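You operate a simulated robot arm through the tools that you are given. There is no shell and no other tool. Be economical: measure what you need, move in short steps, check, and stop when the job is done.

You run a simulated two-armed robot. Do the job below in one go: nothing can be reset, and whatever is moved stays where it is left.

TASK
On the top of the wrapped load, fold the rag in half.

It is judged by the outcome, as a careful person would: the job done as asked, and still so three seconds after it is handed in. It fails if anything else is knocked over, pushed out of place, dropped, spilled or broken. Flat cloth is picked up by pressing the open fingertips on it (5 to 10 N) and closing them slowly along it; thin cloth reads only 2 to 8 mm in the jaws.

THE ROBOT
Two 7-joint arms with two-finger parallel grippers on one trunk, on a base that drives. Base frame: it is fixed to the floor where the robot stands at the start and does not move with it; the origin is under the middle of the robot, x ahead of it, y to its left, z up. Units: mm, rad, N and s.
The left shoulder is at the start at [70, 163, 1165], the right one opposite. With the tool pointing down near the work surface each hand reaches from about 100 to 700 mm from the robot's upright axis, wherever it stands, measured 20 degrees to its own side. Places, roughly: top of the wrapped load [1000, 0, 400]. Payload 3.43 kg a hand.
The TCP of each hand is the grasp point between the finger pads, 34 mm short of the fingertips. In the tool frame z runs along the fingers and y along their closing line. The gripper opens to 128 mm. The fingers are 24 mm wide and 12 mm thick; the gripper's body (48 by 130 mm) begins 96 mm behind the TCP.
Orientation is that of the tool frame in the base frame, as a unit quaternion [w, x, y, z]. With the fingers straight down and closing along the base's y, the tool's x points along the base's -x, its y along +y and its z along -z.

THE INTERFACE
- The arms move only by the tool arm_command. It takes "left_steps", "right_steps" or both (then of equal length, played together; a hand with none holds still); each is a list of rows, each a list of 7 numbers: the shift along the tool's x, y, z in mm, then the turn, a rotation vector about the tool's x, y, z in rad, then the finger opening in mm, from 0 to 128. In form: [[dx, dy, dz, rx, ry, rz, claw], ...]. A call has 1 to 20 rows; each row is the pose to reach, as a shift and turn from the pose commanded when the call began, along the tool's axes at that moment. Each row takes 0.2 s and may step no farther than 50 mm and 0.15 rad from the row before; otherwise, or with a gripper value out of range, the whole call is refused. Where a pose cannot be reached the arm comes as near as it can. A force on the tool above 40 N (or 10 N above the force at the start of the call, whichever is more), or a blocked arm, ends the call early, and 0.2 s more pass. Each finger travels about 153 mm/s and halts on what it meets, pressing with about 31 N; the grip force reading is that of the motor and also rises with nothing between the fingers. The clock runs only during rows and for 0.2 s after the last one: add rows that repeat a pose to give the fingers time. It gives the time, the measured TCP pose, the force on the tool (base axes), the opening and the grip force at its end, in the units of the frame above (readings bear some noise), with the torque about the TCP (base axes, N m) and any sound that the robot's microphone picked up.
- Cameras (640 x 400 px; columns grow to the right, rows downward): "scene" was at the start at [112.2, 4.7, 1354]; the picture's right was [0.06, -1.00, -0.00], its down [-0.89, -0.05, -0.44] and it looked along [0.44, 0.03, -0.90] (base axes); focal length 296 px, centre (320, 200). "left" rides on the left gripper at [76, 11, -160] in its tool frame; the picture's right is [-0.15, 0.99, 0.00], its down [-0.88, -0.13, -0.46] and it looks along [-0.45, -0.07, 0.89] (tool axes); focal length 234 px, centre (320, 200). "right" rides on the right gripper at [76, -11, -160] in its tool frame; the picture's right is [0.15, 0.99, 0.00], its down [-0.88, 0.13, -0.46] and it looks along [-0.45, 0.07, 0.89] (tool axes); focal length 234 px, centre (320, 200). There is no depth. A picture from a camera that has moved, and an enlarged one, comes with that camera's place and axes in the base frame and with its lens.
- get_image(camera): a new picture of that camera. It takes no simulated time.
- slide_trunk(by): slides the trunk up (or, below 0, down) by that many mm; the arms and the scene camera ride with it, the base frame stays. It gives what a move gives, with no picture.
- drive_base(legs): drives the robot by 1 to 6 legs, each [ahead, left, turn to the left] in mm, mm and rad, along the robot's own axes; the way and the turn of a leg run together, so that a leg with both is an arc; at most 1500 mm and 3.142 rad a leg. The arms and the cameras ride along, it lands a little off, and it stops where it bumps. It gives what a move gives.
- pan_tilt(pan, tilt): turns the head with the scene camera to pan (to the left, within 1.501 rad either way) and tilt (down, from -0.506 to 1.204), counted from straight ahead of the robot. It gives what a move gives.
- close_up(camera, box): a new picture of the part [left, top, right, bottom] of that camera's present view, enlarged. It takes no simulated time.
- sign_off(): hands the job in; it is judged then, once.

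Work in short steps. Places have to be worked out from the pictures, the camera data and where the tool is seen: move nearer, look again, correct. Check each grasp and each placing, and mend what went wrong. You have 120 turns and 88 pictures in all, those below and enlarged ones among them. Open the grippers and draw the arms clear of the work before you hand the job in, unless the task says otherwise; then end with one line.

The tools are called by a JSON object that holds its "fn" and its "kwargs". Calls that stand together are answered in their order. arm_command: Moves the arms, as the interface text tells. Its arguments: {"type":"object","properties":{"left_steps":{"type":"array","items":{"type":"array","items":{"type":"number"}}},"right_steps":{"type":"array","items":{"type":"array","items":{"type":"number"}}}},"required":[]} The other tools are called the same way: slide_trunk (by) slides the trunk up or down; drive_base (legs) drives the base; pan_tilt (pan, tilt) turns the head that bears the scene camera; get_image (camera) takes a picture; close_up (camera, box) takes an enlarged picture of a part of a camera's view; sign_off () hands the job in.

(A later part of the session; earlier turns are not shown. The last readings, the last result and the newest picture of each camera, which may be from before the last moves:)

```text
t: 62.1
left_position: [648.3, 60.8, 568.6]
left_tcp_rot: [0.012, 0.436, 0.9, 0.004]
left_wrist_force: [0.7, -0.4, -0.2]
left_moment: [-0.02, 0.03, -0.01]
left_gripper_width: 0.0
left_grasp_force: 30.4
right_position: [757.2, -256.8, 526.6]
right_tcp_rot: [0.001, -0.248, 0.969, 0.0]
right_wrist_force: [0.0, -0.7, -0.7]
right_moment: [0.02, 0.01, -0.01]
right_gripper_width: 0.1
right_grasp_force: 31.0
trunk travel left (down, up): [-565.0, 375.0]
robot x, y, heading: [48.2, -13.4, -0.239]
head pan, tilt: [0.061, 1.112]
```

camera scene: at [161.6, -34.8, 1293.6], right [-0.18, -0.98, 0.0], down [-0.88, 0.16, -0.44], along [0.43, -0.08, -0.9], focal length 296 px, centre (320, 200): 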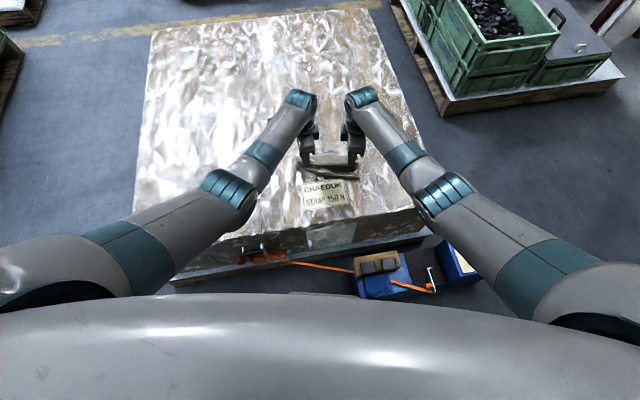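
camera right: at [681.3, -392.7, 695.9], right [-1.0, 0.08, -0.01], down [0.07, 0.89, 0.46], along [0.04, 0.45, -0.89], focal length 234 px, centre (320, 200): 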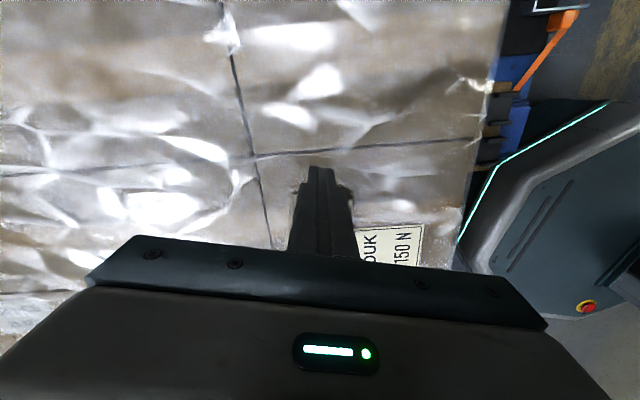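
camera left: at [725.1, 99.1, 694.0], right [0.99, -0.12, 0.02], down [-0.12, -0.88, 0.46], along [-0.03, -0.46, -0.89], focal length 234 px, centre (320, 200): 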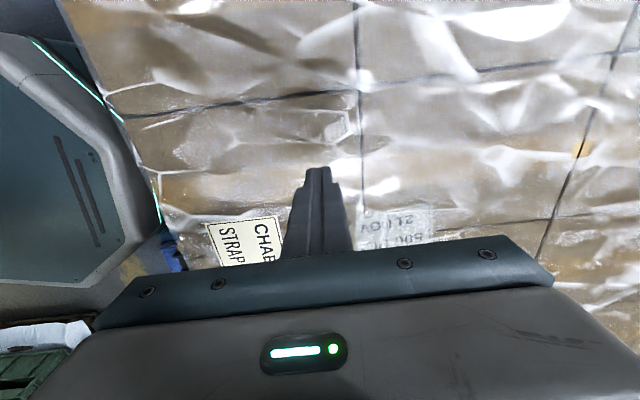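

The command matches the measured pose. I now bring the right hand back to about (680,-225) at height, in small steps.

{"fn": "arm_command", "kwargs": {"right_steps": [[10, 13, 0, 0, 0, 0, 0], [20, 26, 0, 0, 0, 0, 0], [30, 39, 0, 0, 0, 0, 0], [42, 52, 0, 0, 0, 0, 0], [52, 65, 0, 0, 0, 0, 0], [52, 65, 0, 0, 0, 0, 0]]}}

```text
t: 63.5
left_position: [648.2, 60.7, 568.4]
left_tcp_rot: [0.011, 0.437, 0.9, 0.002]
left_wrist_force: [-1.3, 0.9, 0.1]
left_moment: [-0.04, 0.01, -0.02]
left_gripper_width: 0.0
left_grasp_force: 31.3
right_position: [740.3, -222.7, 495.9]
right_tcp_rot: [0.002, -0.247, 0.969, -0.002]
right_wrist_force: [0.1, -0.6, 0.3]
right_moment: [-0.01, 0.0, 0.01]
right_gripper_width: 0.2
right_grasp_force: 31.7
right hand out of reach, approached as far as the arm can: row 1, 2, 3, 4, 5, 6
trunk travel left (down, up): [-565.0, 375.0]
robot x, y, heading: [48.7, -12.3, -0.238]
head pan, tilt: [0.061, 1.112]
```

Like the left, the right arm needs outward yaw close in and less yaw far out. I yaw it +0.6 while coming back to about (688,-225).

{"fn": "arm_command", "kwargs": {"right_steps": [[0, 0, 0, 0, 0, -0.12, 0], [0, 0, 0, 0, 0, -0.24, 0], [8, 4, 0, 0, 0, -0.36, 0], [16, 8, 0, 0, 0, -0.48, 0], [26, 13, 0, 0, 0, -0.6, 0], [36, 18, 0, 0, 0, -0.6, 0], [46.6, 23, 0, 0, 0, -0.6, 0], [46.6, 23, 0, 0, 0, -0.6, 0]]}}

```text
t: 65.3
left_position: [648.4, 59.1, 568.4]
left_tcp_rot: [0.011, 0.436, 0.9, 0.004]
left_wrist_force: [0.6, 0.2, 0.2]
left_moment: [0.04, 0.01, -0.01]
left_gripper_width: 0.0
left_grasp_force: 31.2
right_position: [730.2, -220.3, 476.5]
right_tcp_rot: [0.002, -0.523, 0.852, -0.001]
right_wrist_force: [0.1, 0.1, -0.3]
right_moment: [-0.01, 0.01, -0.06]
right_gripper_width: 0.2
right_grasp_force: 31.3
right hand out of reach, approached as far as the arm can: row 3, 4, 5, 6, 7, 8
trunk travel left (down, up): [-565.0, 375.0]
robot x, y, heading: [54.5, -9.9, -0.238]
head pan, tilt: [0.061, 1.112]
```

It is still drifting low, because the arm is too folded. Raising the trunk gives it room, then I retry going back.

{"fn": "slide_trunk", "kwargs": {"by": 60}}

{"fn": "arm_command", "kwargs": {"right_steps": [[0, 0, 10, 0, 0, 0, 0], [4, 8, 20, 0, 0, 0, 0], [8, 16, 25, 0, 0, 0, 0], [12, 24, 30, 0, 0, 0, 0], [17, 32, 35, 0, 0, 0, 0], [21, 40, 35, 0, 0, 0, 0], [21, 40, 35, 0, 0, 0, 0]]}}

{"fn": "get_image", "kwargs": {"camera": "scene"}}

```text
t: 66.3
left_position: [649.0, 60.3, 628.2]
left_tcp_rot: [0.012, 0.436, 0.9, 0.003]
left_wrist_force: [0.2, -0.6, -0.1]
left_moment: [-0.02, 0.04, -0.02]
left_gripper_width: 0.0
left_grasp_force: 30.7
right_position: [730.4, -220.5, 536.0]
right_tcp_rot: [0.001, -0.524, 0.852, 0.0]
right_wrist_force: [0.0, 0.0, 0.0]
right_moment: [-0.04, 0.03, 0.01]
right_gripper_width: 0.0
right_grasp_force: 31.3
trunk travel left (down, up): [-625.0, 315.0]
robot x, y, heading: [50.0, -12.4, -0.238]
head pan, tilt: [0.061, 1.112]
```

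```text
t: 67.9
left_position: [647.8, 58.9, 628.0]
left_tcp_rot: [0.011, 0.435, 0.9, 0.003]
left_wrist_force: [-0.2, 0.4, -0.5]
left_moment: [-0.01, 0.01, -0.04]
left_gripper_width: 0.0
left_grasp_force: 31.1
right_position: [702.6, -220.3, 491.8]
right_tcp_rot: [0.001, -0.523, 0.852, 0.0]
right_wrist_force: [-0.2, 0.2, -0.6]
right_moment: [-0.01, 0.02, 0.01]
right_gripper_width: 0.0
right_grasp_force: 30.6
right hand out of reach, approached as far as the arm can: row 1, 4, 5, 6, 7
trunk travel left (down, up): [-625.0, 315.0]
robot x, y, heading: [47.9, -14.5, -0.241]
head pan, tilt: [0.061, 1.112]
```

```text
26 pictures are left
camera scene: at [158.9, -33.9, 1334.0], right [-0.18, -0.98, 0.0], down [-0.88, 0.16, -0.44], along [0.44, -0.08, -0.9], focal length 296 px, centre (320, 200)
```

scene: 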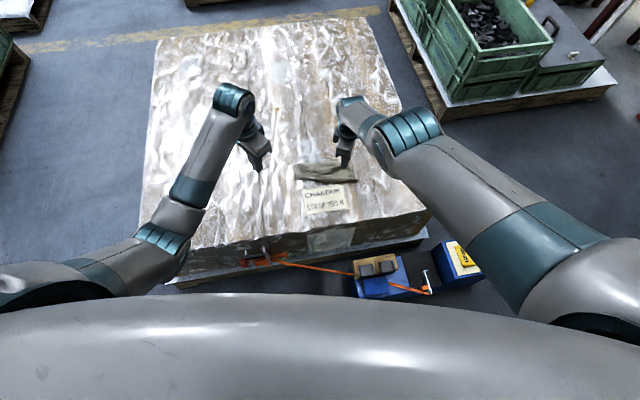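

The right elbow has ended up folded forward, which is why it is cramped. I back the base off 80 mm; the hands ride above the rag and the arms can work more stretched.

{"fn": "drive_base", "kwargs": {"legs": [[-80, 0, 0]]}}

{"fn": "arm_command", "kwargs": {"right_steps": [[0, 0, -5, 0, 0, 0, 0], [-4, -5, -10, 0, 0, 0.1, 0], [-10, -15, -10, 0, 0, 0.2, 0], [-15, -25, -10, 0, 0, 0.3, 0], [-20, -35, -10, 0, 0, 0.3, 0], [-25, -45, -10, 0, 0, 0.3, 0], [-25, -45, -10, 0, 0, 0.3, 0]]}}

```text
t: 69.0
left_position: [569.4, 79.0, 628.8]
left_tcp_rot: [0.012, 0.437, 0.899, 0.003]
left_wrist_force: [-0.4, 0.1, 0.7]
left_moment: [-0.01, -0.03, -0.02]
left_gripper_width: 0.0
left_grasp_force: 31.3
right_position: [624.7, -201.2, 493.2]
right_tcp_rot: [0.0, -0.523, 0.852, -0.001]
right_wrist_force: [-0.7, 0.6, 0.2]
right_moment: [-0.03, -0.02, -0.03]
right_gripper_width: 0.0
right_grasp_force: 30.9
trunk travel left (down, up): [-625.0, 315.0]
robot x, y, heading: [-25.1, 5.4, -0.239]
head pan, tilt: [0.061, 1.112]
```

```text
t: 70.5
left_position: [570.7, 78.7, 628.7]
left_tcp_rot: [0.012, 0.437, 0.899, 0.004]
left_wrist_force: [-0.1, 0.1, 0.0]
left_moment: [-0.02, -0.02, -0.02]
left_gripper_width: 0.0
left_grasp_force: 30.8
right_position: [643.5, -201.4, 519.9]
right_tcp_rot: [0.001, -0.391, 0.921, -0.001]
right_wrist_force: [0.0, 0.3, -0.1]
right_moment: [0.02, -0.02, 0.0]
right_gripper_width: 0.0
right_grasp_force: 31.5
right hand out of reach, approached as far as the arm can: row 3, 4, 5, 6, 7
trunk travel left (down, up): [-625.0, 315.0]
robot x, y, heading: [-29.1, 5.1, -0.238]
head pan, tilt: [0.061, 1.112]
```

Now the limit is outward reach, so a lower trunk will help. I first raise and retract the right hand, then check.

{"fn": "arm_command", "kwargs": {"right_steps": [[8, 5, -12, 0, 0, 0, 0], [16, 10, -24, 0, 0, 0, 0], [24, 15, -36, 0, 0, 0, 0], [31, 20, -50, 0, 0, 0, 0], [38, 25, -65, 0, 0, 0, 0], [38, 25, -80, 0, 0, 0, 0], [38, 25, -80, 0, 0, 0, 0]]}}

```text
t: 72.2
left_position: [569.9, 79.2, 628.5]
left_tcp_rot: [0.011, 0.437, 0.9, 0.003]
left_wrist_force: [0.5, -1.0, 0.7]
left_moment: [-0.01, -0.03, -0.01]
left_gripper_width: 0.1
left_grasp_force: 31.2
right_position: [600.1, -212.3, 598.3]
right_tcp_rot: [0.0, -0.39, 0.921, 0.0]
right_wrist_force: [0.0, 0.5, 0.2]
right_moment: [0.01, -0.01, 0.0]
right_gripper_width: 0.0
right_grasp_force: 30.8
trunk travel left (down, up): [-625.0, 315.0]
robot x, y, heading: [-30.8, 6.7, -0.243]
head pan, tilt: [0.061, 1.112]
```

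That was reached cleanly. I lower the trunk 110 mm, leaving the hands at about 490 and 518.

{"fn": "slide_trunk", "kwargs": {"by": -110}}

{"fn": "arm_command", "kwargs": {"right_steps": [[-12, -11, 0, 0, 0, 0, 0], [-24, -22, 0, 0, 0, 0, 0], [-36, -33, 0, 0, 0, 0, 0], [-48, -48, 0, 0, 0, 0, 0], [-55, -68, 0, 0, 0, 0, 0], [-55, -68, 0, 0, 0, 0, 0]]}}

{"fn": "close_up", "kwargs": {"camera": "scene", "box": [270, 80, 398, 160]}}

```text
t: 73.6
left_position: [571.6, 80.0, 518.6]
left_tcp_rot: [0.011, 0.437, 0.9, 0.003]
left_wrist_force: [-0.3, -0.6, 1.0]
left_moment: [-0.01, -0.01, -0.02]
left_gripper_width: 0.0
left_grasp_force: 31.2
right_position: [599.5, -212.8, 489.5]
right_tcp_rot: [0.0, -0.391, 0.921, 0.0]
right_wrist_force: [-0.2, 0.1, 0.3]
right_moment: [0.01, -0.01, -0.03]
right_gripper_width: 0.1
right_grasp_force: 31.2
trunk travel left (down, up): [-515.0, 425.0]
robot x, y, heading: [-28.8, 9.8, -0.238]
head pan, tilt: [0.061, 1.112]
```

```text
t: 75.0
left_position: [570.4, 78.0, 517.9]
left_tcp_rot: [0.011, 0.437, 0.899, 0.003]
left_wrist_force: [-0.2, 0.3, -0.3]
left_moment: [-0.01, -0.02, 0.02]
left_gripper_width: 0.0
left_grasp_force: 31.2
right_position: [686.4, -219.5, 490.7]
right_tcp_rot: [0.001, -0.389, 0.921, -0.001]
right_wrist_force: [-0.6, 0.0, -0.6]
right_moment: [0.01, -0.02, 0.02]
right_gripper_width: 0.0
right_grasp_force: 31.0
trunk travel left (down, up): [-515.0, 425.0]
robot x, y, heading: [-30.5, 7.7, -0.243]
head pan, tilt: [0.061, 1.112]
```

```text
5.00 times, centred on (334, 120) of scene
camera zoom: at [81.2, -15.4, 1223.9], right [-0.18, -0.98, 0.0], down [-0.88, 0.16, -0.44], along [0.44, -0.08, -0.9], focal length 1479 px, centre (250, 600)
```

zoom: 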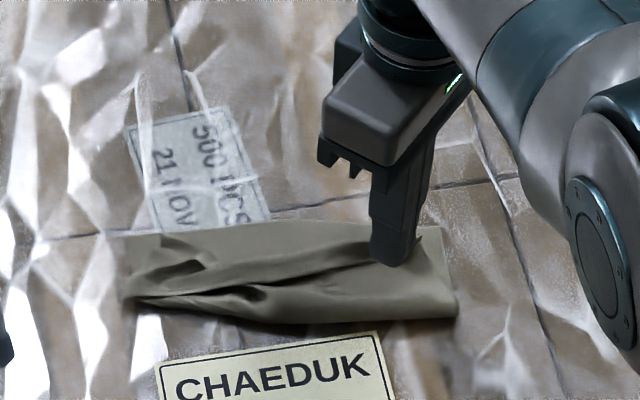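

The right arm now works freely. I lower the closed tip behind the strip and sweep forward and slightly outward, ending with a light press past the crease.

{"fn": "arm_command", "kwargs": {"right_steps": [[3.5, 3.6, 20, 0, 0, 0, 0], [3.5, 3.6, 29.5, 0, 0, 0, 0], [-2.1, -2.2, 29.5, 0, 0, 0, 0], [-7, -8.6, 29.5, 0, 0, 0, 0], [-11.1, -15.7, 29.5, 0, 0, 0, 0], [-15.2, -22.8, 29.5, 0, 0, 0, 0], [-19.4, -30, 29.5, 0, 0, 0, 0], [-23.5, -37.1, 30, 0, 0, 0, 0], [-27, -43.5, 31, 0, 0, 0, 0], [-30.4, -48.5, 32, 0, 0, 0, 0], [-30.4, -48.5, 33, 0, 0, 0, 0]]}}

{"fn": "close_up", "kwargs": {"camera": "scene", "box": [286, 100, 382, 160]}}

```text
t: 77.4
left_position: [570.6, 79.0, 517.9]
left_tcp_rot: [0.012, 0.437, 0.899, 0.003]
left_wrist_force: [-0.6, -0.6, -0.4]
left_moment: [0.0, 0.01, -0.01]
left_gripper_width: 0.0
left_grasp_force: 30.5
right_position: [679.6, -232.2, 478.0]
right_tcp_rot: [0.0, -0.39, 0.921, 0.0]
right_wrist_force: [-0.1, -0.1, 0.3]
right_moment: [-0.03, 0.02, 0.01]
right_gripper_width: 0.0
right_grasp_force: 30.9
right hand out of reach, approached as far as the arm can: row 1, 2, 3, 4, 5, 6, 7, 8, 9, 10, 11
trunk travel left (down, up): [-515.0, 425.0]
robot x, y, heading: [-31.8, 3.5, -0.241]
head pan, tilt: [0.061, 1.112]
```

```text
6.67 times, centred on (334, 130) of scene
camera zoom: at [81.2, -15.0, 1224.0], right [-0.18, -0.98, 0.0], down [-0.88, 0.16, -0.44], along [0.44, -0.08, -0.9], focal length 1972 px, centre (227, 667)
```

zoom: 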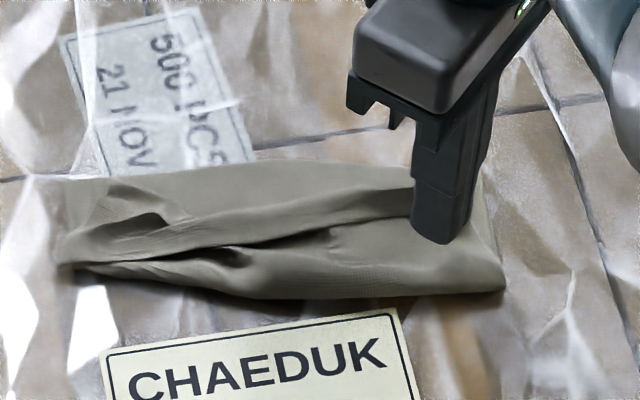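

Reach ended at x=680, with no push yet. I retract and raise the hand, lower the trunk 60 mm and drive 60 mm ahead, which is within the path already covered.

{"fn": "arm_command", "kwargs": {"right_steps": [[0, 0, -15, 0, 0, 0, 0], [8, 10, -30, 0, 0, 0, 0], [16, 20, -45, 0, 0, 0, 0], [24, 30, -60, 0, 0, 0, 0], [31, 39, -72, 0, 0, 0, 0], [31, 39, -72, 0, 0, 0, 0]], "left_steps": [[0, 0, -10, 0, 0, 0, 0], [0, 0, -20, 0, 0, 0, 0], [0, 0, -30, 0, 0, 0, 0], [0, 0, -40, 0, 0, 0, 0], [0, 0, -50, 0, 0, 0, 0], [0, 0, -50, 0, 0, 0, 0]]}}

```text
t: 78.8
left_position: [570.0, 79.3, 568.2]
left_tcp_rot: [0.012, 0.437, 0.899, 0.002]
left_wrist_force: [0.1, 0.8, 0.1]
left_moment: [-0.04, -0.02, -0.01]
left_gripper_width: 0.0
left_grasp_force: 30.6
right_position: [632.6, -225.8, 549.8]
right_tcp_rot: [0.002, -0.39, 0.921, -0.002]
right_wrist_force: [0.2, 0.2, -0.1]
right_moment: [-0.03, 0.0, -0.04]
right_gripper_width: 0.0
right_grasp_force: 31.2
trunk travel left (down, up): [-515.0, 425.0]
robot x, y, heading: [-27.6, 6.9, -0.239]
head pan, tilt: [0.061, 1.112]
```

Both are clear, so I lower the trunk and drive ahead.

{"fn": "slide_trunk", "kwargs": {"by": -60}}

{"fn": "drive_base", "kwargs": {"legs": [[55, 0, 0]]}}

```text
t: 79.8
left_position: [568.4, 78.6, 508.8]
left_tcp_rot: [0.011, 0.437, 0.899, 0.004]
left_wrist_force: [-0.1, -0.2, -0.5]
left_moment: [-0.01, 0.0, 0.03]
left_gripper_width: 0.0
left_grasp_force: 30.4
right_position: [631.2, -227.6, 488.8]
right_tcp_rot: [0.001, -0.39, 0.921, 0.001]
right_wrist_force: [0.4, 0.0, -0.7]
right_moment: [-0.02, -0.02, 0.02]
right_gripper_width: 0.0
right_grasp_force: 30.9
trunk travel left (down, up): [-455.0, 485.0]
robot x, y, heading: [-29.0, 5.3, -0.24]
head pan, tilt: [0.061, 1.112]
```

```text
t: 80.7
left_position: [623.2, 65.7, 508.7]
left_tcp_rot: [0.009, 0.436, 0.9, 0.002]
left_wrist_force: [-0.1, 0.5, -1.0]
left_moment: [-0.02, 0.03, 0.0]
left_gripper_width: 0.0
left_grasp_force: 30.9
right_position: [685.8, -238.6, 488.3]
right_tcp_rot: [0.0, -0.391, 0.921, 0.0]
right_wrist_force: [0.5, -0.2, -0.2]
right_moment: [0.03, -0.01, 0.02]
right_gripper_width: 0.0
right_grasp_force: 31.2
trunk travel left (down, up): [-455.0, 485.0]
robot x, y, heading: [24.8, -5.4, -0.241]
head pan, tilt: [0.061, 1.112]
```

The hand is at (686,-239,488). I set it behind the strip and repeat the sweep with a light press at the end.

{"fn": "arm_command", "kwargs": {"right_steps": [[-10.1, 16.8, 10, 0, 0, 0, 0], [-10.1, 16.8, 27, 0, 0, 0, 0], [-15.7, 11, 27, 0, 0, 0, 0], [-20.6, 4.6, 27, 0, 0, 0, 0], [-24.7, -2.5, 27, 0, 0, 0, 0], [-28.8, -9.6, 27, 0, 0, 0, 0], [-33, -16.8, 27, 0, 0, 0, 0], [-37.1, -23.9, 27.5, 0, 0, 0, 0], [-40.6, -30.3, 28.5, 0, 0, 0, 0], [-44, -35.3, 30, 0, 0, 0, 0], [-44, -35.3, 31, 0, 0, 0, 0]]}}

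{"fn": "close_up", "kwargs": {"camera": "scene", "box": [282, 90, 378, 150]}}

{"fn": "close_up", "kwargs": {"camera": "right", "box": [230, 100, 430, 225]}}

```text
t: 83.1
left_position: [622.4, 66.2, 509.6]
left_tcp_rot: [0.011, 0.436, 0.9, 0.002]
left_wrist_force: [0.2, 0.5, -0.4]
left_moment: [-0.01, 0.0, -0.01]
left_gripper_width: 0.0
left_grasp_force: 30.9
right_position: [741.4, -231.7, 458.1]
right_tcp_rot: [0.001, -0.39, 0.921, -0.001]
right_wrist_force: [0.3, -0.4, 1.0]
right_moment: [-0.01, -0.02, -0.05]
right_gripper_width: 0.1
right_grasp_force: 31.2
trunk travel left (down, up): [-455.0, 485.0]
robot x, y, heading: [20.5, -6.5, -0.238]
head pan, tilt: [0.061, 1.112]
```

```text
6.67 times, centred on (330, 120) of scene
camera zoom: at [134.4, -28.0, 1164.0], right [-0.18, -0.98, 0.0], down [-0.88, 0.16, -0.44], along [0.44, -0.08, -0.9], focal length 1972 px, centre (253, 733)
```

zoom: 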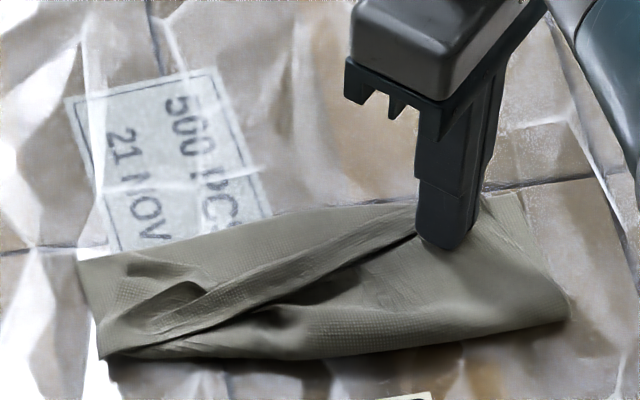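

```text
3.20 times, centred on (330, 162) of right
camera zoom: at [697.0, -292.6, 618.2], right [-0.81, 0.58, 0.0], down [0.52, 0.72, 0.46], along [0.27, 0.37, -0.89], focal length 749 px, centre (288, 320)
```

zoom: 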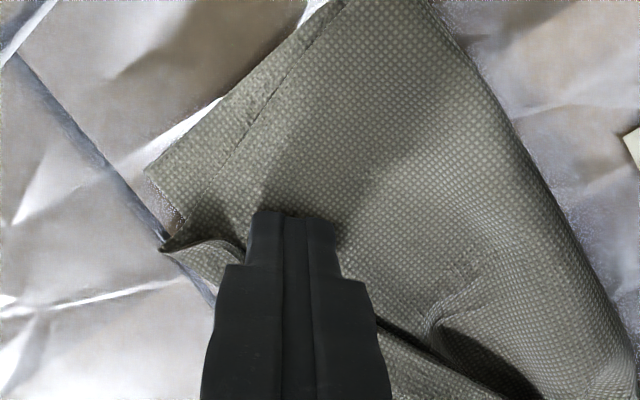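

The right half of the strip is now unfolded and meets the far edge. I leave the right fingertip holding it and bring the left hand in above, behind the rest of the strip at about (695,-95).

{"fn": "arm_command", "kwargs": {"left_steps": [[-28, -7, 0, 0, 0, 0.07, 0], [-57, -14, 0, 0, 0, 0.14, 0], [-86, -21, 0, 0, 0, 0.21, 0], [-114, -28, 0, 0, 0, 0.28, 0], [-143, -35, 0, 0, 0, 0.35, 0], [-171.6, -42.5, 0, 0, 0, 0.4, 0], [-171.6, -42.5, 0, 0, 0, 0.4, 0]]}}

{"fn": "close_up", "kwargs": {"camera": "scene", "box": [282, 90, 378, 150]}}

```text
t: 84.7
left_position: [696.6, -94.7, 512.1]
left_tcp_rot: [0.011, 0.606, 0.795, 0.005]
left_wrist_force: [0.3, -0.3, 0.1]
left_moment: [-0.01, 0.01, 0.0]
left_gripper_width: 0.0
left_grasp_force: 30.9
right_position: [741.6, -232.2, 459.2]
right_tcp_rot: [0.0, -0.39, 0.921, -0.001]
right_wrist_force: [0.4, -0.3, -0.9]
right_moment: [-0.01, -0.03, -0.01]
right_gripper_width: 0.3
right_grasp_force: 31.3
trunk travel left (down, up): [-455.0, 485.0]
robot x, y, heading: [24.2, -5.2, -0.241]
head pan, tilt: [0.061, 1.112]
```

```text
6.67 times, centred on (330, 120) of scene
camera zoom: at [134.5, -27.9, 1164.0], right [-0.18, -0.98, 0.0], down [-0.88, 0.16, -0.44], along [0.44, -0.08, -0.9], focal length 1972 px, centre (253, 733)
```

zoom: 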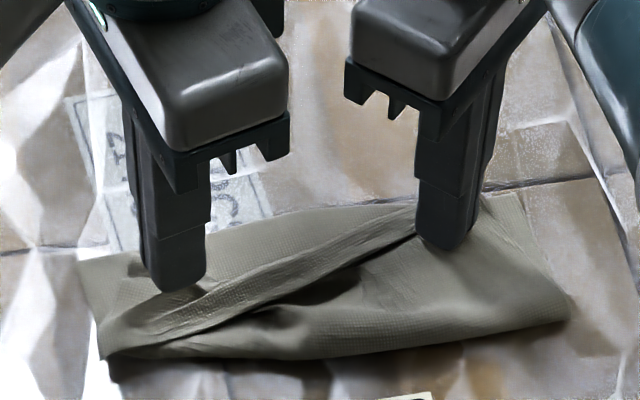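

The left tip is above the right spot. I lower it and sweep forward and slightly left, ending with a light press.

{"fn": "arm_command", "kwargs": {"left_steps": [[-6.7, -6, 25, 0, 0, 0, 0], [-6.7, -6, 42, 0, 0, 0, 0], [-6.7, -6, 49.5, 0, 0, 0, 0], [-8.8, 1.7, 49.5, 0, 0, 0, 0], [-9.9, 9.7, 49.5, 0, 0, 0, 0], [-10.1, 18, 49.5, 0, 0, 0, 0], [-10.3, 26.2, 49.5, 0, 0, 0, 0], [-9.5, 34.7, 49.5, 0, 0, 0, 0], [-8.8, 43.2, 50, 0, 0, 0, 0], [-7.5, 49.8, 51.5, 0, 0, 0, 0], [-6.6, 54.2, 53, 0, 0, 0, 0], [-6.6, 54.2, 53.5, 0, 0, 0, 0]]}}

{"fn": "close_up", "kwargs": {"camera": "scene", "box": [282, 90, 378, 150]}}

{"fn": "close_up", "kwargs": {"camera": "left", "box": [220, 100, 420, 225]}}

```text
t: 87.3
left_position: [750.9, -87.4, 459.4]
left_tcp_rot: [0.011, 0.606, 0.795, 0.005]
left_wrist_force: [0.4, -0.3, 0.2]
left_moment: [0.01, -0.03, 0.0]
left_gripper_width: 0.0
left_grasp_force: 31.0
right_position: [740.7, -231.6, 458.7]
right_tcp_rot: [0.001, -0.39, 0.921, -0.002]
right_wrist_force: [-0.6, 0.4, -0.4]
right_moment: [0.0, 0.02, -0.02]
right_gripper_width: 0.0
right_grasp_force: 30.9
trunk travel left (down, up): [-455.0, 485.0]
robot x, y, heading: [28.2, -6.8, -0.239]
head pan, tilt: [0.061, 1.112]
```

```text
6.67 times, centred on (330, 120) of scene
camera zoom: at [134.4, -28.1, 1164.0], right [-0.18, -0.98, 0.0], down [-0.88, 0.16, -0.44], along [0.44, -0.08, -0.9], focal length 1972 px, centre (253, 733)
```

zoom: 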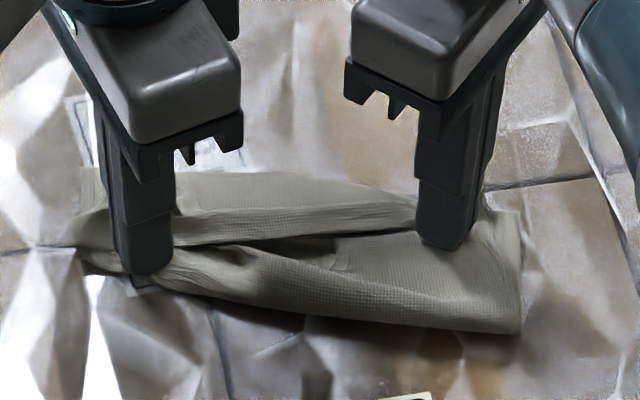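

```text
3.20 times, centred on (320, 162) of left
camera zoom: at [738.9, -10.4, 618.0], right [0.99, 0.12, 0.02], down [0.1, -0.88, 0.46], along [0.08, -0.46, -0.89], focal length 749 px, centre (320, 320)
```

zoom: 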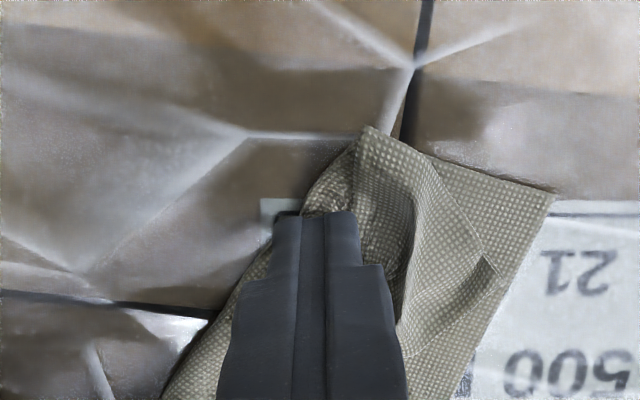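

The left sweep dragged the left end of the rag forward instead of flipping the strip. I lift the left hand straight up and aside and look at the state.

{"fn": "arm_command", "kwargs": {"left_steps": [[0, 0, -15, 0, 0, 0, 0], [0, 0, -35, 0, 0, 0, 0], [20, 0, -50, 0, 0, 0, 0], [50, 0, -55, 0, 0, 0, 0], [90, -10, -55, 0, 0, 0, 0], [120, -20, -55, 0, 0, 0, 0]]}}

{"fn": "close_up", "kwargs": {"camera": "scene", "box": [282, 80, 378, 140]}}

```text
t: 88.7
left_position: [697.6, 23.6, 513.0]
left_tcp_rot: [0.011, 0.607, 0.794, 0.005]
left_wrist_force: [0.6, 0.6, 0.2]
left_moment: [0.01, 0.03, 0.0]
left_gripper_width: 0.1
left_grasp_force: 31.3
right_position: [741.6, -232.5, 458.7]
right_tcp_rot: [0.0, -0.39, 0.921, 0.0]
right_wrist_force: [-0.1, -0.5, 0.1]
right_moment: [0.03, 0.01, -0.02]
right_gripper_width: 0.0
right_grasp_force: 30.8
trunk travel left (down, up): [-455.0, 485.0]
robot x, y, heading: [25.6, -7.9, -0.236]
head pan, tilt: [0.061, 1.112]
```

```text
6.67 times, centred on (330, 110) of scene
camera zoom: at [134.3, -27.6, 1164.0], right [-0.18, -0.98, 0.0], down [-0.88, 0.16, -0.44], along [0.44, -0.08, -0.9], focal length 1972 px, centre (253, 800)
```

zoom: 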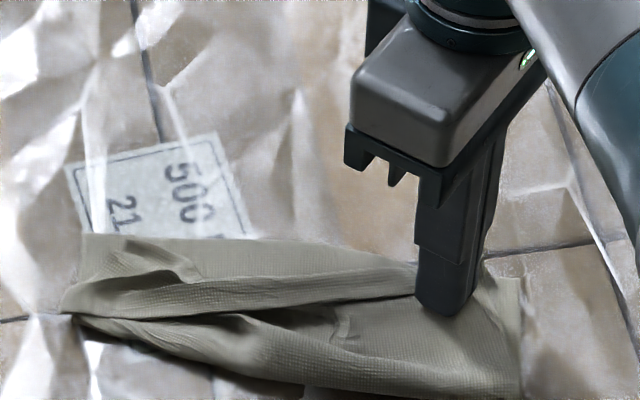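

The strip's free edge now runs from about (743,-202) to (755,-90). I will unroll it step by step from the right, hovering higher to avoid drag. First I raise both hands, then gain reach with the trunk and a 25 mm drive.

{"fn": "arm_command", "kwargs": {"right_steps": [[0, 0, -12, 0, 0, 0, 0], [0, 0, -25, 0, 0, 0, 0], [6, 6, -40, 0, 0, 0, 0], [17, 18, -55, 0, 0, 0, 0], [17, 18, -70, 0, 0, 0, 0], [17, 18, -70, 0, 0, 0, 0]], "left_steps": [[0, 0, -6, 0, 0, 0, 0], [0, 0, -12, 0, 0, 0, 0], [0, 0, -18, 0, 0, 0, 0], [0, 0, -24, 0, 0, 0, 0], [0, 0, -30, 0, 0, 0, 0], [0, 0, -30, 0, 0, 0, 0]]}}

{"fn": "close_up", "kwargs": {"camera": "scene", "box": [282, 80, 378, 140]}}

```text
t: 90.1
left_position: [697.9, 23.2, 542.6]
left_tcp_rot: [0.01, 0.606, 0.795, 0.005]
left_wrist_force: [0.3, 0.2, 0.4]
left_moment: [0.04, 0.0, -0.01]
left_gripper_width: 0.0
left_grasp_force: 30.9
right_position: [716.8, -231.9, 528.5]
right_tcp_rot: [0.001, -0.389, 0.921, 0.0]
right_wrist_force: [-0.1, -0.3, 0.6]
right_moment: [0.01, 0.01, -0.01]
right_gripper_width: 0.1
right_grasp_force: 30.6
trunk travel left (down, up): [-455.0, 485.0]
robot x, y, heading: [25.1, -6.3, -0.237]
head pan, tilt: [0.061, 1.112]
```

```text
6.67 times, centred on (330, 110) of scene
camera zoom: at [134.5, -28.0, 1163.9], right [-0.18, -0.98, 0.0], down [-0.88, 0.16, -0.44], along [0.44, -0.08, -0.9], focal length 1972 px, centre (253, 800)
```

zoom: 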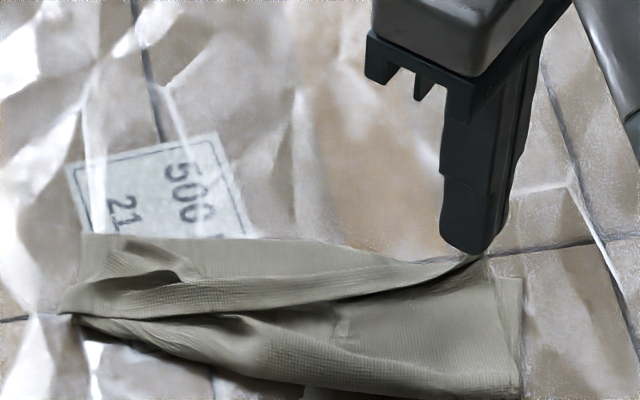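

The right corner stayed unfolded at the far edge. I now lower the trunk 35 mm and drive ahead 25 mm.

{"fn": "slide_trunk", "kwargs": {"by": -35}}

{"fn": "drive_base", "kwargs": {"legs": [[25, 0, 0]]}}

```text
t: 90.9
left_position: [699.2, 23.9, 506.8]
left_tcp_rot: [0.01, 0.606, 0.795, 0.005]
left_wrist_force: [-0.3, 0.4, 0.0]
left_moment: [0.02, -0.03, -0.02]
left_gripper_width: 0.2
left_grasp_force: 30.8
right_position: [715.4, -232.9, 493.4]
right_tcp_rot: [0.0, -0.389, 0.921, -0.001]
right_wrist_force: [-0.3, 0.2, -0.9]
right_moment: [-0.02, 0.02, -0.02]
right_gripper_width: 0.2
right_grasp_force: 31.2
trunk travel left (down, up): [-420.0, 520.0]
robot x, y, heading: [25.9, -2.5, -0.239]
head pan, tilt: [0.061, 1.112]
```

```text
t: 91.7
left_position: [722.5, 16.9, 504.9]
left_tcp_rot: [0.009, 0.607, 0.795, 0.005]
left_wrist_force: [0.6, -0.6, -0.1]
left_moment: [0.03, 0.06, 0.03]
left_gripper_width: 0.1
left_grasp_force: 30.5
right_position: [741.1, -237.5, 491.9]
right_tcp_rot: [0.0, -0.389, 0.921, 0.0]
right_wrist_force: [-0.8, -0.7, 0.0]
right_moment: [0.01, 0.01, 0.01]
right_gripper_width: 0.0
right_grasp_force: 30.7
trunk travel left (down, up): [-420.0, 520.0]
robot x, y, heading: [49.7, -11.3, -0.24]
head pan, tilt: [0.061, 1.112]
```

The right hand is at (741,-237). I take it behind the free edge at about (724,-170) and sweep forward 48 mm at hover height.

{"fn": "arm_command", "kwargs": {"right_steps": [[-12, 20, 0, 0, 0, 0, 0], [-24, 40, 0, 0, 0, 0, 0], [-36.2, 58.9, 0, 0, 0, 0, 0], [-36.2, 58.9, 14, 0, 0, 0, 0], [-36.2, 58.9, 27.5, 0, 0, 0, 0], [-40.4, 54.6, 27.5, 0, 0, 0, 0], [-44.6, 50.3, 27.5, 0, 0, 0, 0], [-48.7, 46, 27.5, 0, 0, 0, 0], [-52.9, 41.7, 27.5, 0, 0, 0, 0], [-57.1, 37.4, 27.5, 0, 0, 0, 0], [-61.3, 33.1, 28, 0, 0, 0, 0], [-65.5, 28.8, 29, 0, 0, 0, 0], [-69.7, 24.5, 31, 0, 0, 0, 0], [-69.7, 24.5, 32.5, 0, 0, 0, 0]]}}

{"fn": "close_up", "kwargs": {"camera": "scene", "box": [282, 80, 378, 140]}}

```text
t: 94.7
left_position: [722.3, 17.1, 508.0]
left_tcp_rot: [0.01, 0.607, 0.795, 0.006]
left_wrist_force: [0.1, 0.3, -0.8]
left_moment: [0.02, 0.02, -0.01]
left_gripper_width: 0.1
left_grasp_force: 31.6
right_position: [771.6, -170.6, 460.3]
right_tcp_rot: [0.0, -0.39, 0.921, 0.0]
right_wrist_force: [-0.1, 0.7, -0.5]
right_moment: [0.02, -0.02, 0.0]
right_gripper_width: 0.0
right_grasp_force: 31.2
trunk travel left (down, up): [-420.0, 520.0]
robot x, y, heading: [51.7, -8.7, -0.235]
head pan, tilt: [0.061, 1.112]
```

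```text
6.67 times, centred on (330, 110) of scene
camera zoom: at [159.0, -34.1, 1128.9], right [-0.18, -0.98, 0.0], down [-0.88, 0.16, -0.44], along [0.44, -0.08, -0.9], focal length 1972 px, centre (253, 800)
```

zoom: 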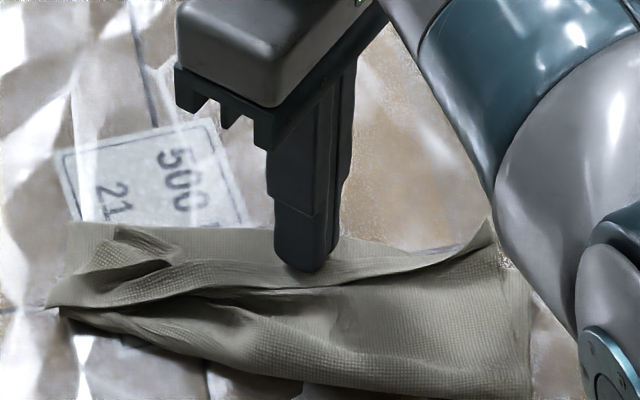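

The finger rode over the strip this time. I lift, go back and repeat lower, at 461 mm, from just behind the edge (free edge at about x=751).

{"fn": "arm_command", "kwargs": {"right_steps": [[0, 0, -25, 0, 0, 0, 0], [14, 15, -25, 0, 0, 0, 0], [30, 31, -25, 0, 0, 0, 0], [30, 31, -8, 0, 0, 0, 0], [30, 31, -0.5, 0, 0, 0, 0], [27, 28, -0.5, 0, 0, 0, 0], [23.5, 24, -0.5, 0, 0, 0, 0], [20, 20.5, -0.5, 0, 0, 0, 0], [16.5, 17, -0.5, 0, 0, 0, 0], [13, 13.5, -0.5, 0, 0, 0, 0], [9, 9, -0.5, 0, 0, 0, 0], [5, 5, -0.5, 0, 0, 0, 0], [0, 0, 0, 0, 0, 0, 0], [-5, -5, 1, 0, 0, 0, 0], [-8, -8, 2, 0, 0, 0, 0]]}}

{"fn": "close_up", "kwargs": {"camera": "scene", "box": [282, 80, 378, 140]}}

```text
t: 97.9
left_position: [722.8, 16.6, 506.5]
left_tcp_rot: [0.011, 0.606, 0.795, 0.005]
left_wrist_force: [0.2, -0.2, 0.3]
left_moment: [-0.04, -0.01, 0.03]
left_gripper_width: 0.1
left_grasp_force: 31.0
right_position: [780.8, -170.4, 458.5]
right_tcp_rot: [0.001, -0.389, 0.921, 0.0]
right_wrist_force: [0.1, 0.3, -0.2]
right_moment: [0.0, 0.02, -0.03]
right_gripper_width: 0.0
right_grasp_force: 31.4
trunk travel left (down, up): [-420.0, 520.0]
robot x, y, heading: [48.8, -10.5, -0.239]
head pan, tilt: [0.061, 1.112]
```

```text
6.67 times, centred on (330, 110) of scene
camera zoom: at [158.8, -33.9, 1128.9], right [-0.18, -0.98, 0.0], down [-0.88, 0.16, -0.44], along [0.44, -0.08, -0.9], focal length 1972 px, centre (253, 800)
```

zoom: 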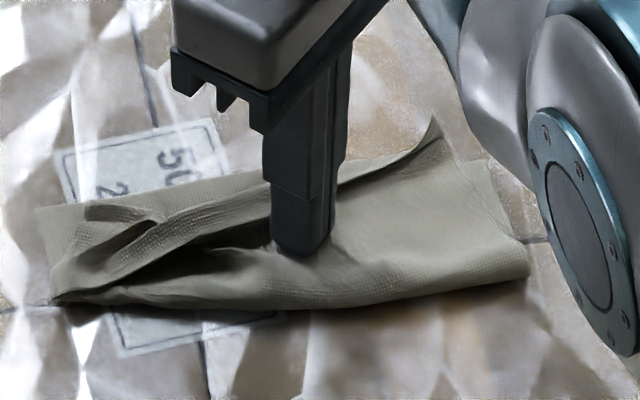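

The middle flipped over well; only the left corner's part remains. I move the right finger to the rag's right part and press lightly there as an anchor, leaving room for the left hand.

{"fn": "arm_command", "kwargs": {"right_steps": [[0, 0, -12, 0, 0, 0, 0], [0, 0, -30, 0, 0, 0, 0], [20, -7, -35, 0, 0, 0, 0], [42, -15, -35, 0, 0, 0, 0], [64.7, -22.4, -35, 0, 0, 0, 0], [64.7, -22.4, -15, 0, 0, 0, 0], [64.7, -22.4, -3, 0, 0, 0, 0], [64.7, -22.4, 1, 0, 0, 0, 0], [64.7, -22.4, 2.5, 0, 0, 0, 0]], "left_steps": [[0, 0, 0, 0, 0, 0, 0], [0, 0, 0, 0, 0, 0, 0], [0, 0, 0, 0, 0, 0, 0], [0, 0, 0, 0, 0, 0, 0], [-25, 0, 0, 0, 0, 0, 0], [-55, 10, 0, 0, 0, 0, 0], [-85, 15, 0, 0, 0, 0, 0], [-110, 15, 0, 0, 0, 0, 0], [-120, 15, 0, 0, 0, 0, 0]]}}

{"fn": "close_up", "kwargs": {"camera": "scene", "box": [282, 80, 378, 140]}}

```text
t: 99.9
left_position: [768.8, -95.7, 507.6]
left_tcp_rot: [0.01, 0.606, 0.795, 0.005]
left_wrist_force: [-0.8, -0.2, -0.1]
left_moment: [-0.01, -0.02, 0.0]
left_gripper_width: 0.0
left_grasp_force: 30.9
right_position: [754.6, -232.8, 457.4]
right_tcp_rot: [0.002, -0.389, 0.921, 0.0]
right_wrist_force: [-0.6, -1.0, 6.2]
right_moment: [0.0, 0.07, 0.0]
right_gripper_width: 0.0
right_grasp_force: 30.7
trunk travel left (down, up): [-420.0, 520.0]
robot x, y, heading: [47.6, -13.1, -0.244]
head pan, tilt: [0.061, 1.112]
```

```text
6.67 times, centred on (330, 110) of scene
camera zoom: at [158.3, -34.1, 1129.1], right [-0.18, -0.98, 0.0], down [-0.88, 0.16, -0.44], along [0.44, -0.08, -0.9], focal length 1972 px, centre (253, 800)
```

zoom: 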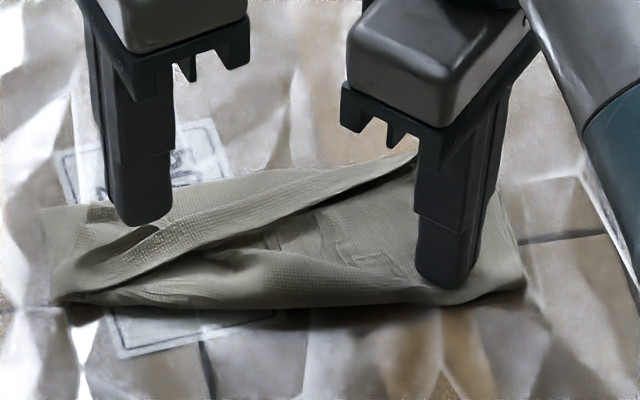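

The anchor holds at 6 N. The left finger now goes down behind the strip at about (763,-112) and sweeps forward.

{"fn": "arm_command", "kwargs": {"left_steps": [[-13.8, -10, 20, 0, 0, 0, 0], [-13.8, -10, 38, 0, 0, 0, 0], [-13.8, -10, 46.5, 0, 0, 0, 0], [-14.5, -4, 46.5, 0, 0, 0, 0], [-14.6, 4.3, 46.5, 0, 0, 0, 0], [-14.8, 12.5, 46.5, 0, 0, 0, 0], [-15, 20.8, 46.5, 0, 0, 0, 0], [-15.2, 29, 46.5, 0, 0, 0, 0], [-15.4, 37.2, 46.5, 0, 0, 0, 0], [-15.3, 44.5, 47, 0, 0, 0, 0], [-16, 50.6, 48.5, 0, 0, 0, 0]], "right_steps": [[0, 0, 1, 0, 0, 0, 0], [0, 0, 1, 0, 0, 0, 0], [0, 0, 1, 0, 0, 0, 0], [0, 0, 1, 0, 0, 0, 0], [0, 0, 1, 0, 0, 0, 0], [0, 0, 1, 0, 0, 0, 0], [0, 0, 1, 0, 0, 0, 0], [0, 0, 1, 0, 0, 0, 0], [0, 0, 1, 0, 0, 0, 0], [0, 0, 1, 0, 0, 0, 0], [0, 0, 1, 0, 0, 0, 0]]}}

{"fn": "close_up", "kwargs": {"camera": "scene", "box": [282, 80, 378, 140]}}

{"fn": "close_up", "kwargs": {"camera": "left", "box": [220, 100, 420, 225]}}

```text
t: 102.3
left_position: [822.2, -97.6, 462.6]
left_tcp_rot: [0.011, 0.607, 0.795, 0.005]
left_wrist_force: [-0.5, 0.4, 0.0]
left_moment: [0.03, 0.01, -0.01]
left_gripper_width: 0.0
left_grasp_force: 30.8
right_position: [754.6, -231.6, 457.3]
right_tcp_rot: [0.001, -0.39, 0.921, 0.0]
right_wrist_force: [2.3, -2.1, 19.5]
right_moment: [-0.07, 0.0, 0.03]
right_gripper_width: 0.0
right_grasp_force: 31.0
trunk travel left (down, up): [-420.0, 520.0]
robot x, y, heading: [50.4, -11.4, -0.242]
head pan, tilt: [0.061, 1.112]
```

```text
6.67 times, centred on (330, 110) of scene
camera zoom: at [157.1, -33.7, 1129.2], right [-0.18, -0.98, 0.0], down [-0.88, 0.16, -0.44], along [0.44, -0.08, -0.9], focal length 1972 px, centre (253, 800)
```

zoom: 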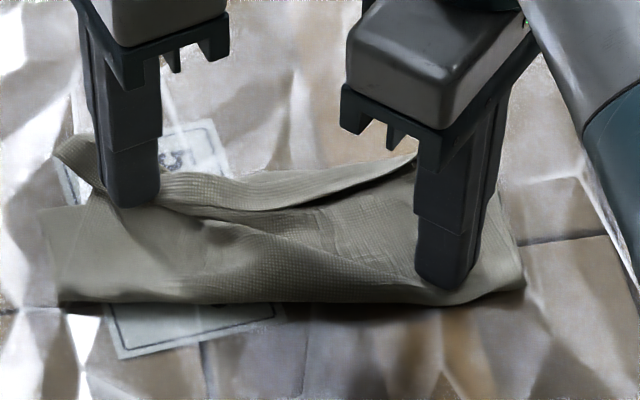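

```text
3.20 times, centred on (320, 162) of left
camera zoom: at [810.5, -19.4, 621.6], right [0.99, 0.12, 0.02], down [0.1, -0.88, 0.46], along [0.08, -0.46, -0.89], focal length 749 px, centre (320, 320)
```

zoom: 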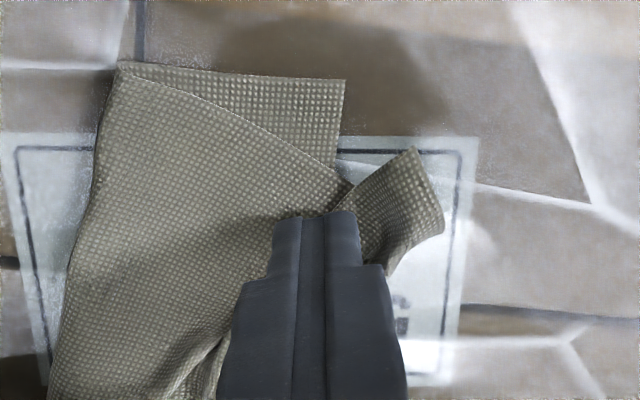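

The left corner flipped over and lies past the far edge. I lift both fingers straight up, move aside and inspect.

{"fn": "arm_command", "kwargs": {"left_steps": [[0, 0, -12, 0, 0, 0, 0], [0, 0, -30, 0, 0, 0, 0], [20, -10, -45, 0, 0, 0, 0], [55, -20, -45, 0, 0, 0, 0], [90, -30, -45, 0, 0, 0, 0]], "right_steps": [[0, 0, -12, 0, 0, 0, 0], [0, 0, -30, 0, 0, 0, 0], [20, -10, -45, 0, 0, 0, 0], [45, -20, -45, 0, 0, 0, 0], [70, -30, -45, 0, 0, 0, 0]]}}

{"fn": "close_up", "kwargs": {"camera": "scene", "box": [282, 80, 378, 140]}}

```text
t: 103.5
left_position: [767.1, -17.8, 504.8]
left_tcp_rot: [0.011, 0.606, 0.795, 0.005]
left_wrist_force: [0.1, -0.1, 0.2]
left_moment: [0.01, 0.0, -0.03]
left_gripper_width: 0.2
left_grasp_force: 31.2
right_position: [726.1, -303.1, 499.6]
right_tcp_rot: [0.001, -0.389, 0.921, -0.001]
right_wrist_force: [-0.4, -1.6, 0.2]
right_moment: [0.04, 0.04, -0.02]
right_gripper_width: 0.0
right_grasp_force: 30.9
trunk travel left (down, up): [-420.0, 520.0]
robot x, y, heading: [45.4, -13.0, -0.238]
head pan, tilt: [0.061, 1.112]
```

```text
6.67 times, centred on (330, 110) of scene
camera zoom: at [158.7, -34.0, 1129.1], right [-0.18, -0.98, 0.0], down [-0.88, 0.16, -0.44], along [0.44, -0.08, -0.9], focal length 1972 px, centre (253, 800)
```

zoom: 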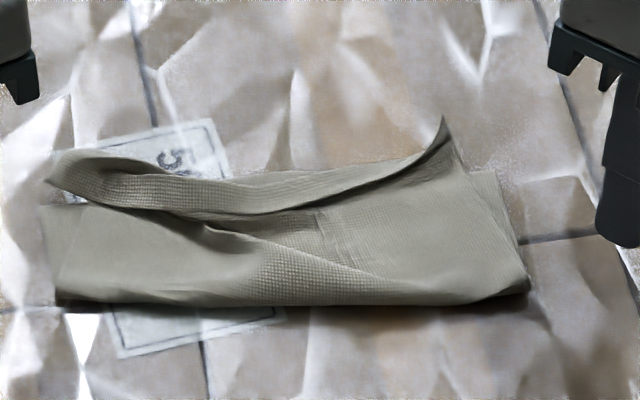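

Upper corners at about (823,-246) and (841,-64) now lie within 20–30 mm of the lower corners (803,-269) and (822,-53). However, the fold line has crept forward and the rag is bunched. I press lightly near the fold with both fingertips and draw it back toward the robot and slightly outwards, to stretch it flat.

{"fn": "arm_command", "kwargs": {"left_steps": [[-30, -3, 0, 0, 0, 0, 0], [-60, -6, 10, 0, 0, 0, 0], [-74.8, -7, 30, 0, 0, 0, 0], [-74.8, -7, 43, 0, 0, 0, 0], [-74.8, -7, 47, 0, 0, 0, 0], [-74.8, -7, 49, 0, 0, 0, 0], [-72.3, -12.2, 49, 0, 0, 0, 0], [-69.9, -17.3, 49, 0, 0, 0, 0], [-67.4, -22.5, 49, 0, 0, 0, 0], [-65, -27.6, 49, 0, 0, 0, 0], [-62.5, -32.8, 49, 0, 0, 0, 0], [-60, -38, 49, 0, 0, 0, 0], [-57.6, -43.1, 49, 0, 0, 0, 0], [-55.1, -48.3, 49, 0, 0, 0, 0], [-55.1, -48.3, 35, 0, 0, 0, 0], [-55.1, -48.3, 10, 0, 0, 0, 0]], "right_steps": [[-30, 12, 0, 0, 0, 0, 0], [-60, 24, 5, 0, 0, 0, 0], [-75.4, 30, 25, 0, 0, 0, 0], [-75.4, 30, 38, 0, 0, 0, 0], [-75.4, 30, 42, 0, 0, 0, 0], [-75.4, 30, 44, 0, 0, 0, 0], [-70.8, 33.3, 44, 0, 0, 0, 0], [-66.1, 36.7, 44, 0, 0, 0, 0], [-61.5, 40, 44, 0, 0, 0, 0], [-56.8, 43.4, 44, 0, 0, 0, 0], [-52.2, 46.7, 44, 0, 0, 0, 0], [-47.6, 50, 44, 0, 0, 0, 0], [-42.9, 53.4, 44, 0, 0, 0, 0], [-38.3, 56.7, 44, 0, 0, 0, 0], [-38.3, 56.7, 30, 0, 0, 0, 0], [-38.3, 56.7, 5, 0, 0, 0, 0]]}}

{"fn": "close_up", "kwargs": {"camera": "scene", "box": [282, 90, 378, 150]}}

```text
t: 106.9
left_position: [737.5, -83.0, 493.7]
left_tcp_rot: [0.009, 0.607, 0.795, 0.005]
left_wrist_force: [0.1, -0.5, -0.5]
left_moment: [0.01, 0.02, -0.02]
left_gripper_width: 0.0
left_grasp_force: 31.3
right_position: [712.1, -237.2, 494.2]
right_tcp_rot: [0.001, -0.39, 0.921, -0.001]
right_wrist_force: [-0.1, -0.3, -0.1]
right_moment: [0.0, 0.0, -0.01]
right_gripper_width: 0.2
right_grasp_force: 31.0
trunk travel left (down, up): [-420.0, 520.0]
robot x, y, heading: [47.2, -13.7, -0.238]
head pan, tilt: [0.061, 1.112]
```

```text
6.67 times, centred on (330, 120) of scene
camera zoom: at [158.7, -34.1, 1128.8], right [-0.18, -0.98, 0.0], down [-0.88, 0.16, -0.44], along [0.44, -0.08, -0.9], focal length 1972 px, centre (253, 733)
```

zoom: 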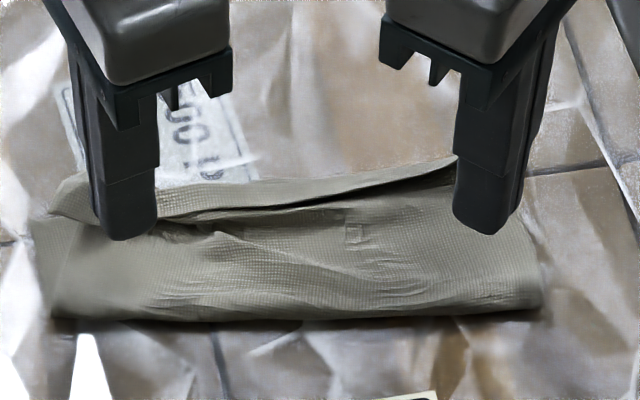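

Much flatter: fold at x≈698, far edge at about 773. To take out the remaining bunching I anchor near the fold with the right finger and stretch the far-left corners forward with the left finger.

{"fn": "arm_command", "kwargs": {"left_steps": [[4, 16, 0, 0, 0, 0, 0], [8.4, 33.4, 10, 0, 0, 0, 0], [8.4, 33.4, 28, 0, 0, 0, 0], [8.4, 33.4, 34, 0, 0, 0, 0], [8.4, 33.4, 38, 0, 0, 0, 0], [7.9, 37.8, 38, 0, 0, 0, 0], [7.3, 42.2, 38, 0, 0, 0, 0], [6.8, 46.6, 38, 0, 0, 0, 0], [6.2, 51, 38, 0, 0, 0, 0], [5.7, 55.4, 38, 0, 0, 0, 0], [5.1, 59.8, 38, 0, 0, 0, 0], [4.6, 64.2, 38, 0, 0, 0, 0], [4, 68.5, 38, 0, 0, 0, 0], [4, 68.5, 25, 0, 0, 0, 0], [4, 68.5, 0, 0, 0, 0, 0]], "right_steps": [[-10, 16, 0, 0, 0, 0, 0], [-20.3, 32.2, 10, 0, 0, 0, 0], [-20.3, 32.2, 30, 0, 0, 0, 0], [-20.3, 32.2, 37, 0, 0, 0, 0], [-20.3, 32.2, 41, 0, 0, 0, 0], [-20.3, 32.2, 41, 0, 0, 0, 0], [-20.3, 32.2, 41, 0, 0, 0, 0], [-20.3, 32.2, 41, 0, 0, 0, 0], [-20.3, 32.2, 41, 0, 0, 0, 0], [-20.3, 32.2, 41, 0, 0, 0, 0], [-20.3, 32.2, 41, 0, 0, 0, 0], [-20.3, 32.2, 41, 0, 0, 0, 0], [-20.3, 32.2, 41, 0, 0, 0, 0], [-20.3, 32.2, 28, 0, 0, 0, 0], [-20.3, 32.2, 3, 0, 0, 0, 0]]}}

{"fn": "close_up", "kwargs": {"camera": "scene", "box": [282, 90, 378, 150]}}

```text
t: 110.1
left_position: [801.6, -62.4, 495.5]
left_tcp_rot: [0.01, 0.606, 0.795, 0.005]
left_wrist_force: [0.5, 0.0, 0.4]
left_moment: [0.0, -0.02, -0.03]
left_gripper_width: 0.2
left_grasp_force: 30.6
right_position: [701.4, -199.9, 490.9]
right_tcp_rot: [-0.001, -0.391, 0.921, 0.001]
right_wrist_force: [-0.9, -0.4, 0.0]
right_moment: [-0.02, 0.0, 0.02]
right_gripper_width: 0.1
right_grasp_force: 31.4
trunk travel left (down, up): [-420.0, 520.0]
robot x, y, heading: [46.7, -12.0, -0.241]
head pan, tilt: [0.061, 1.112]
```

```text
6.67 times, centred on (330, 120) of scene
camera zoom: at [158.5, -34.0, 1128.8], right [-0.18, -0.98, 0.0], down [-0.88, 0.16, -0.44], along [0.44, -0.08, -0.9], focal length 1972 px, centre (253, 733)
```

zoom: 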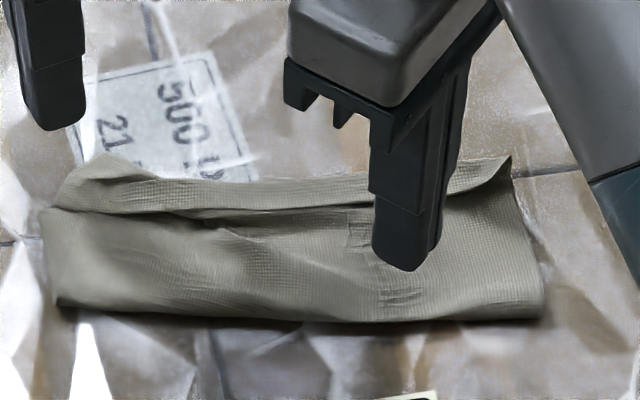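

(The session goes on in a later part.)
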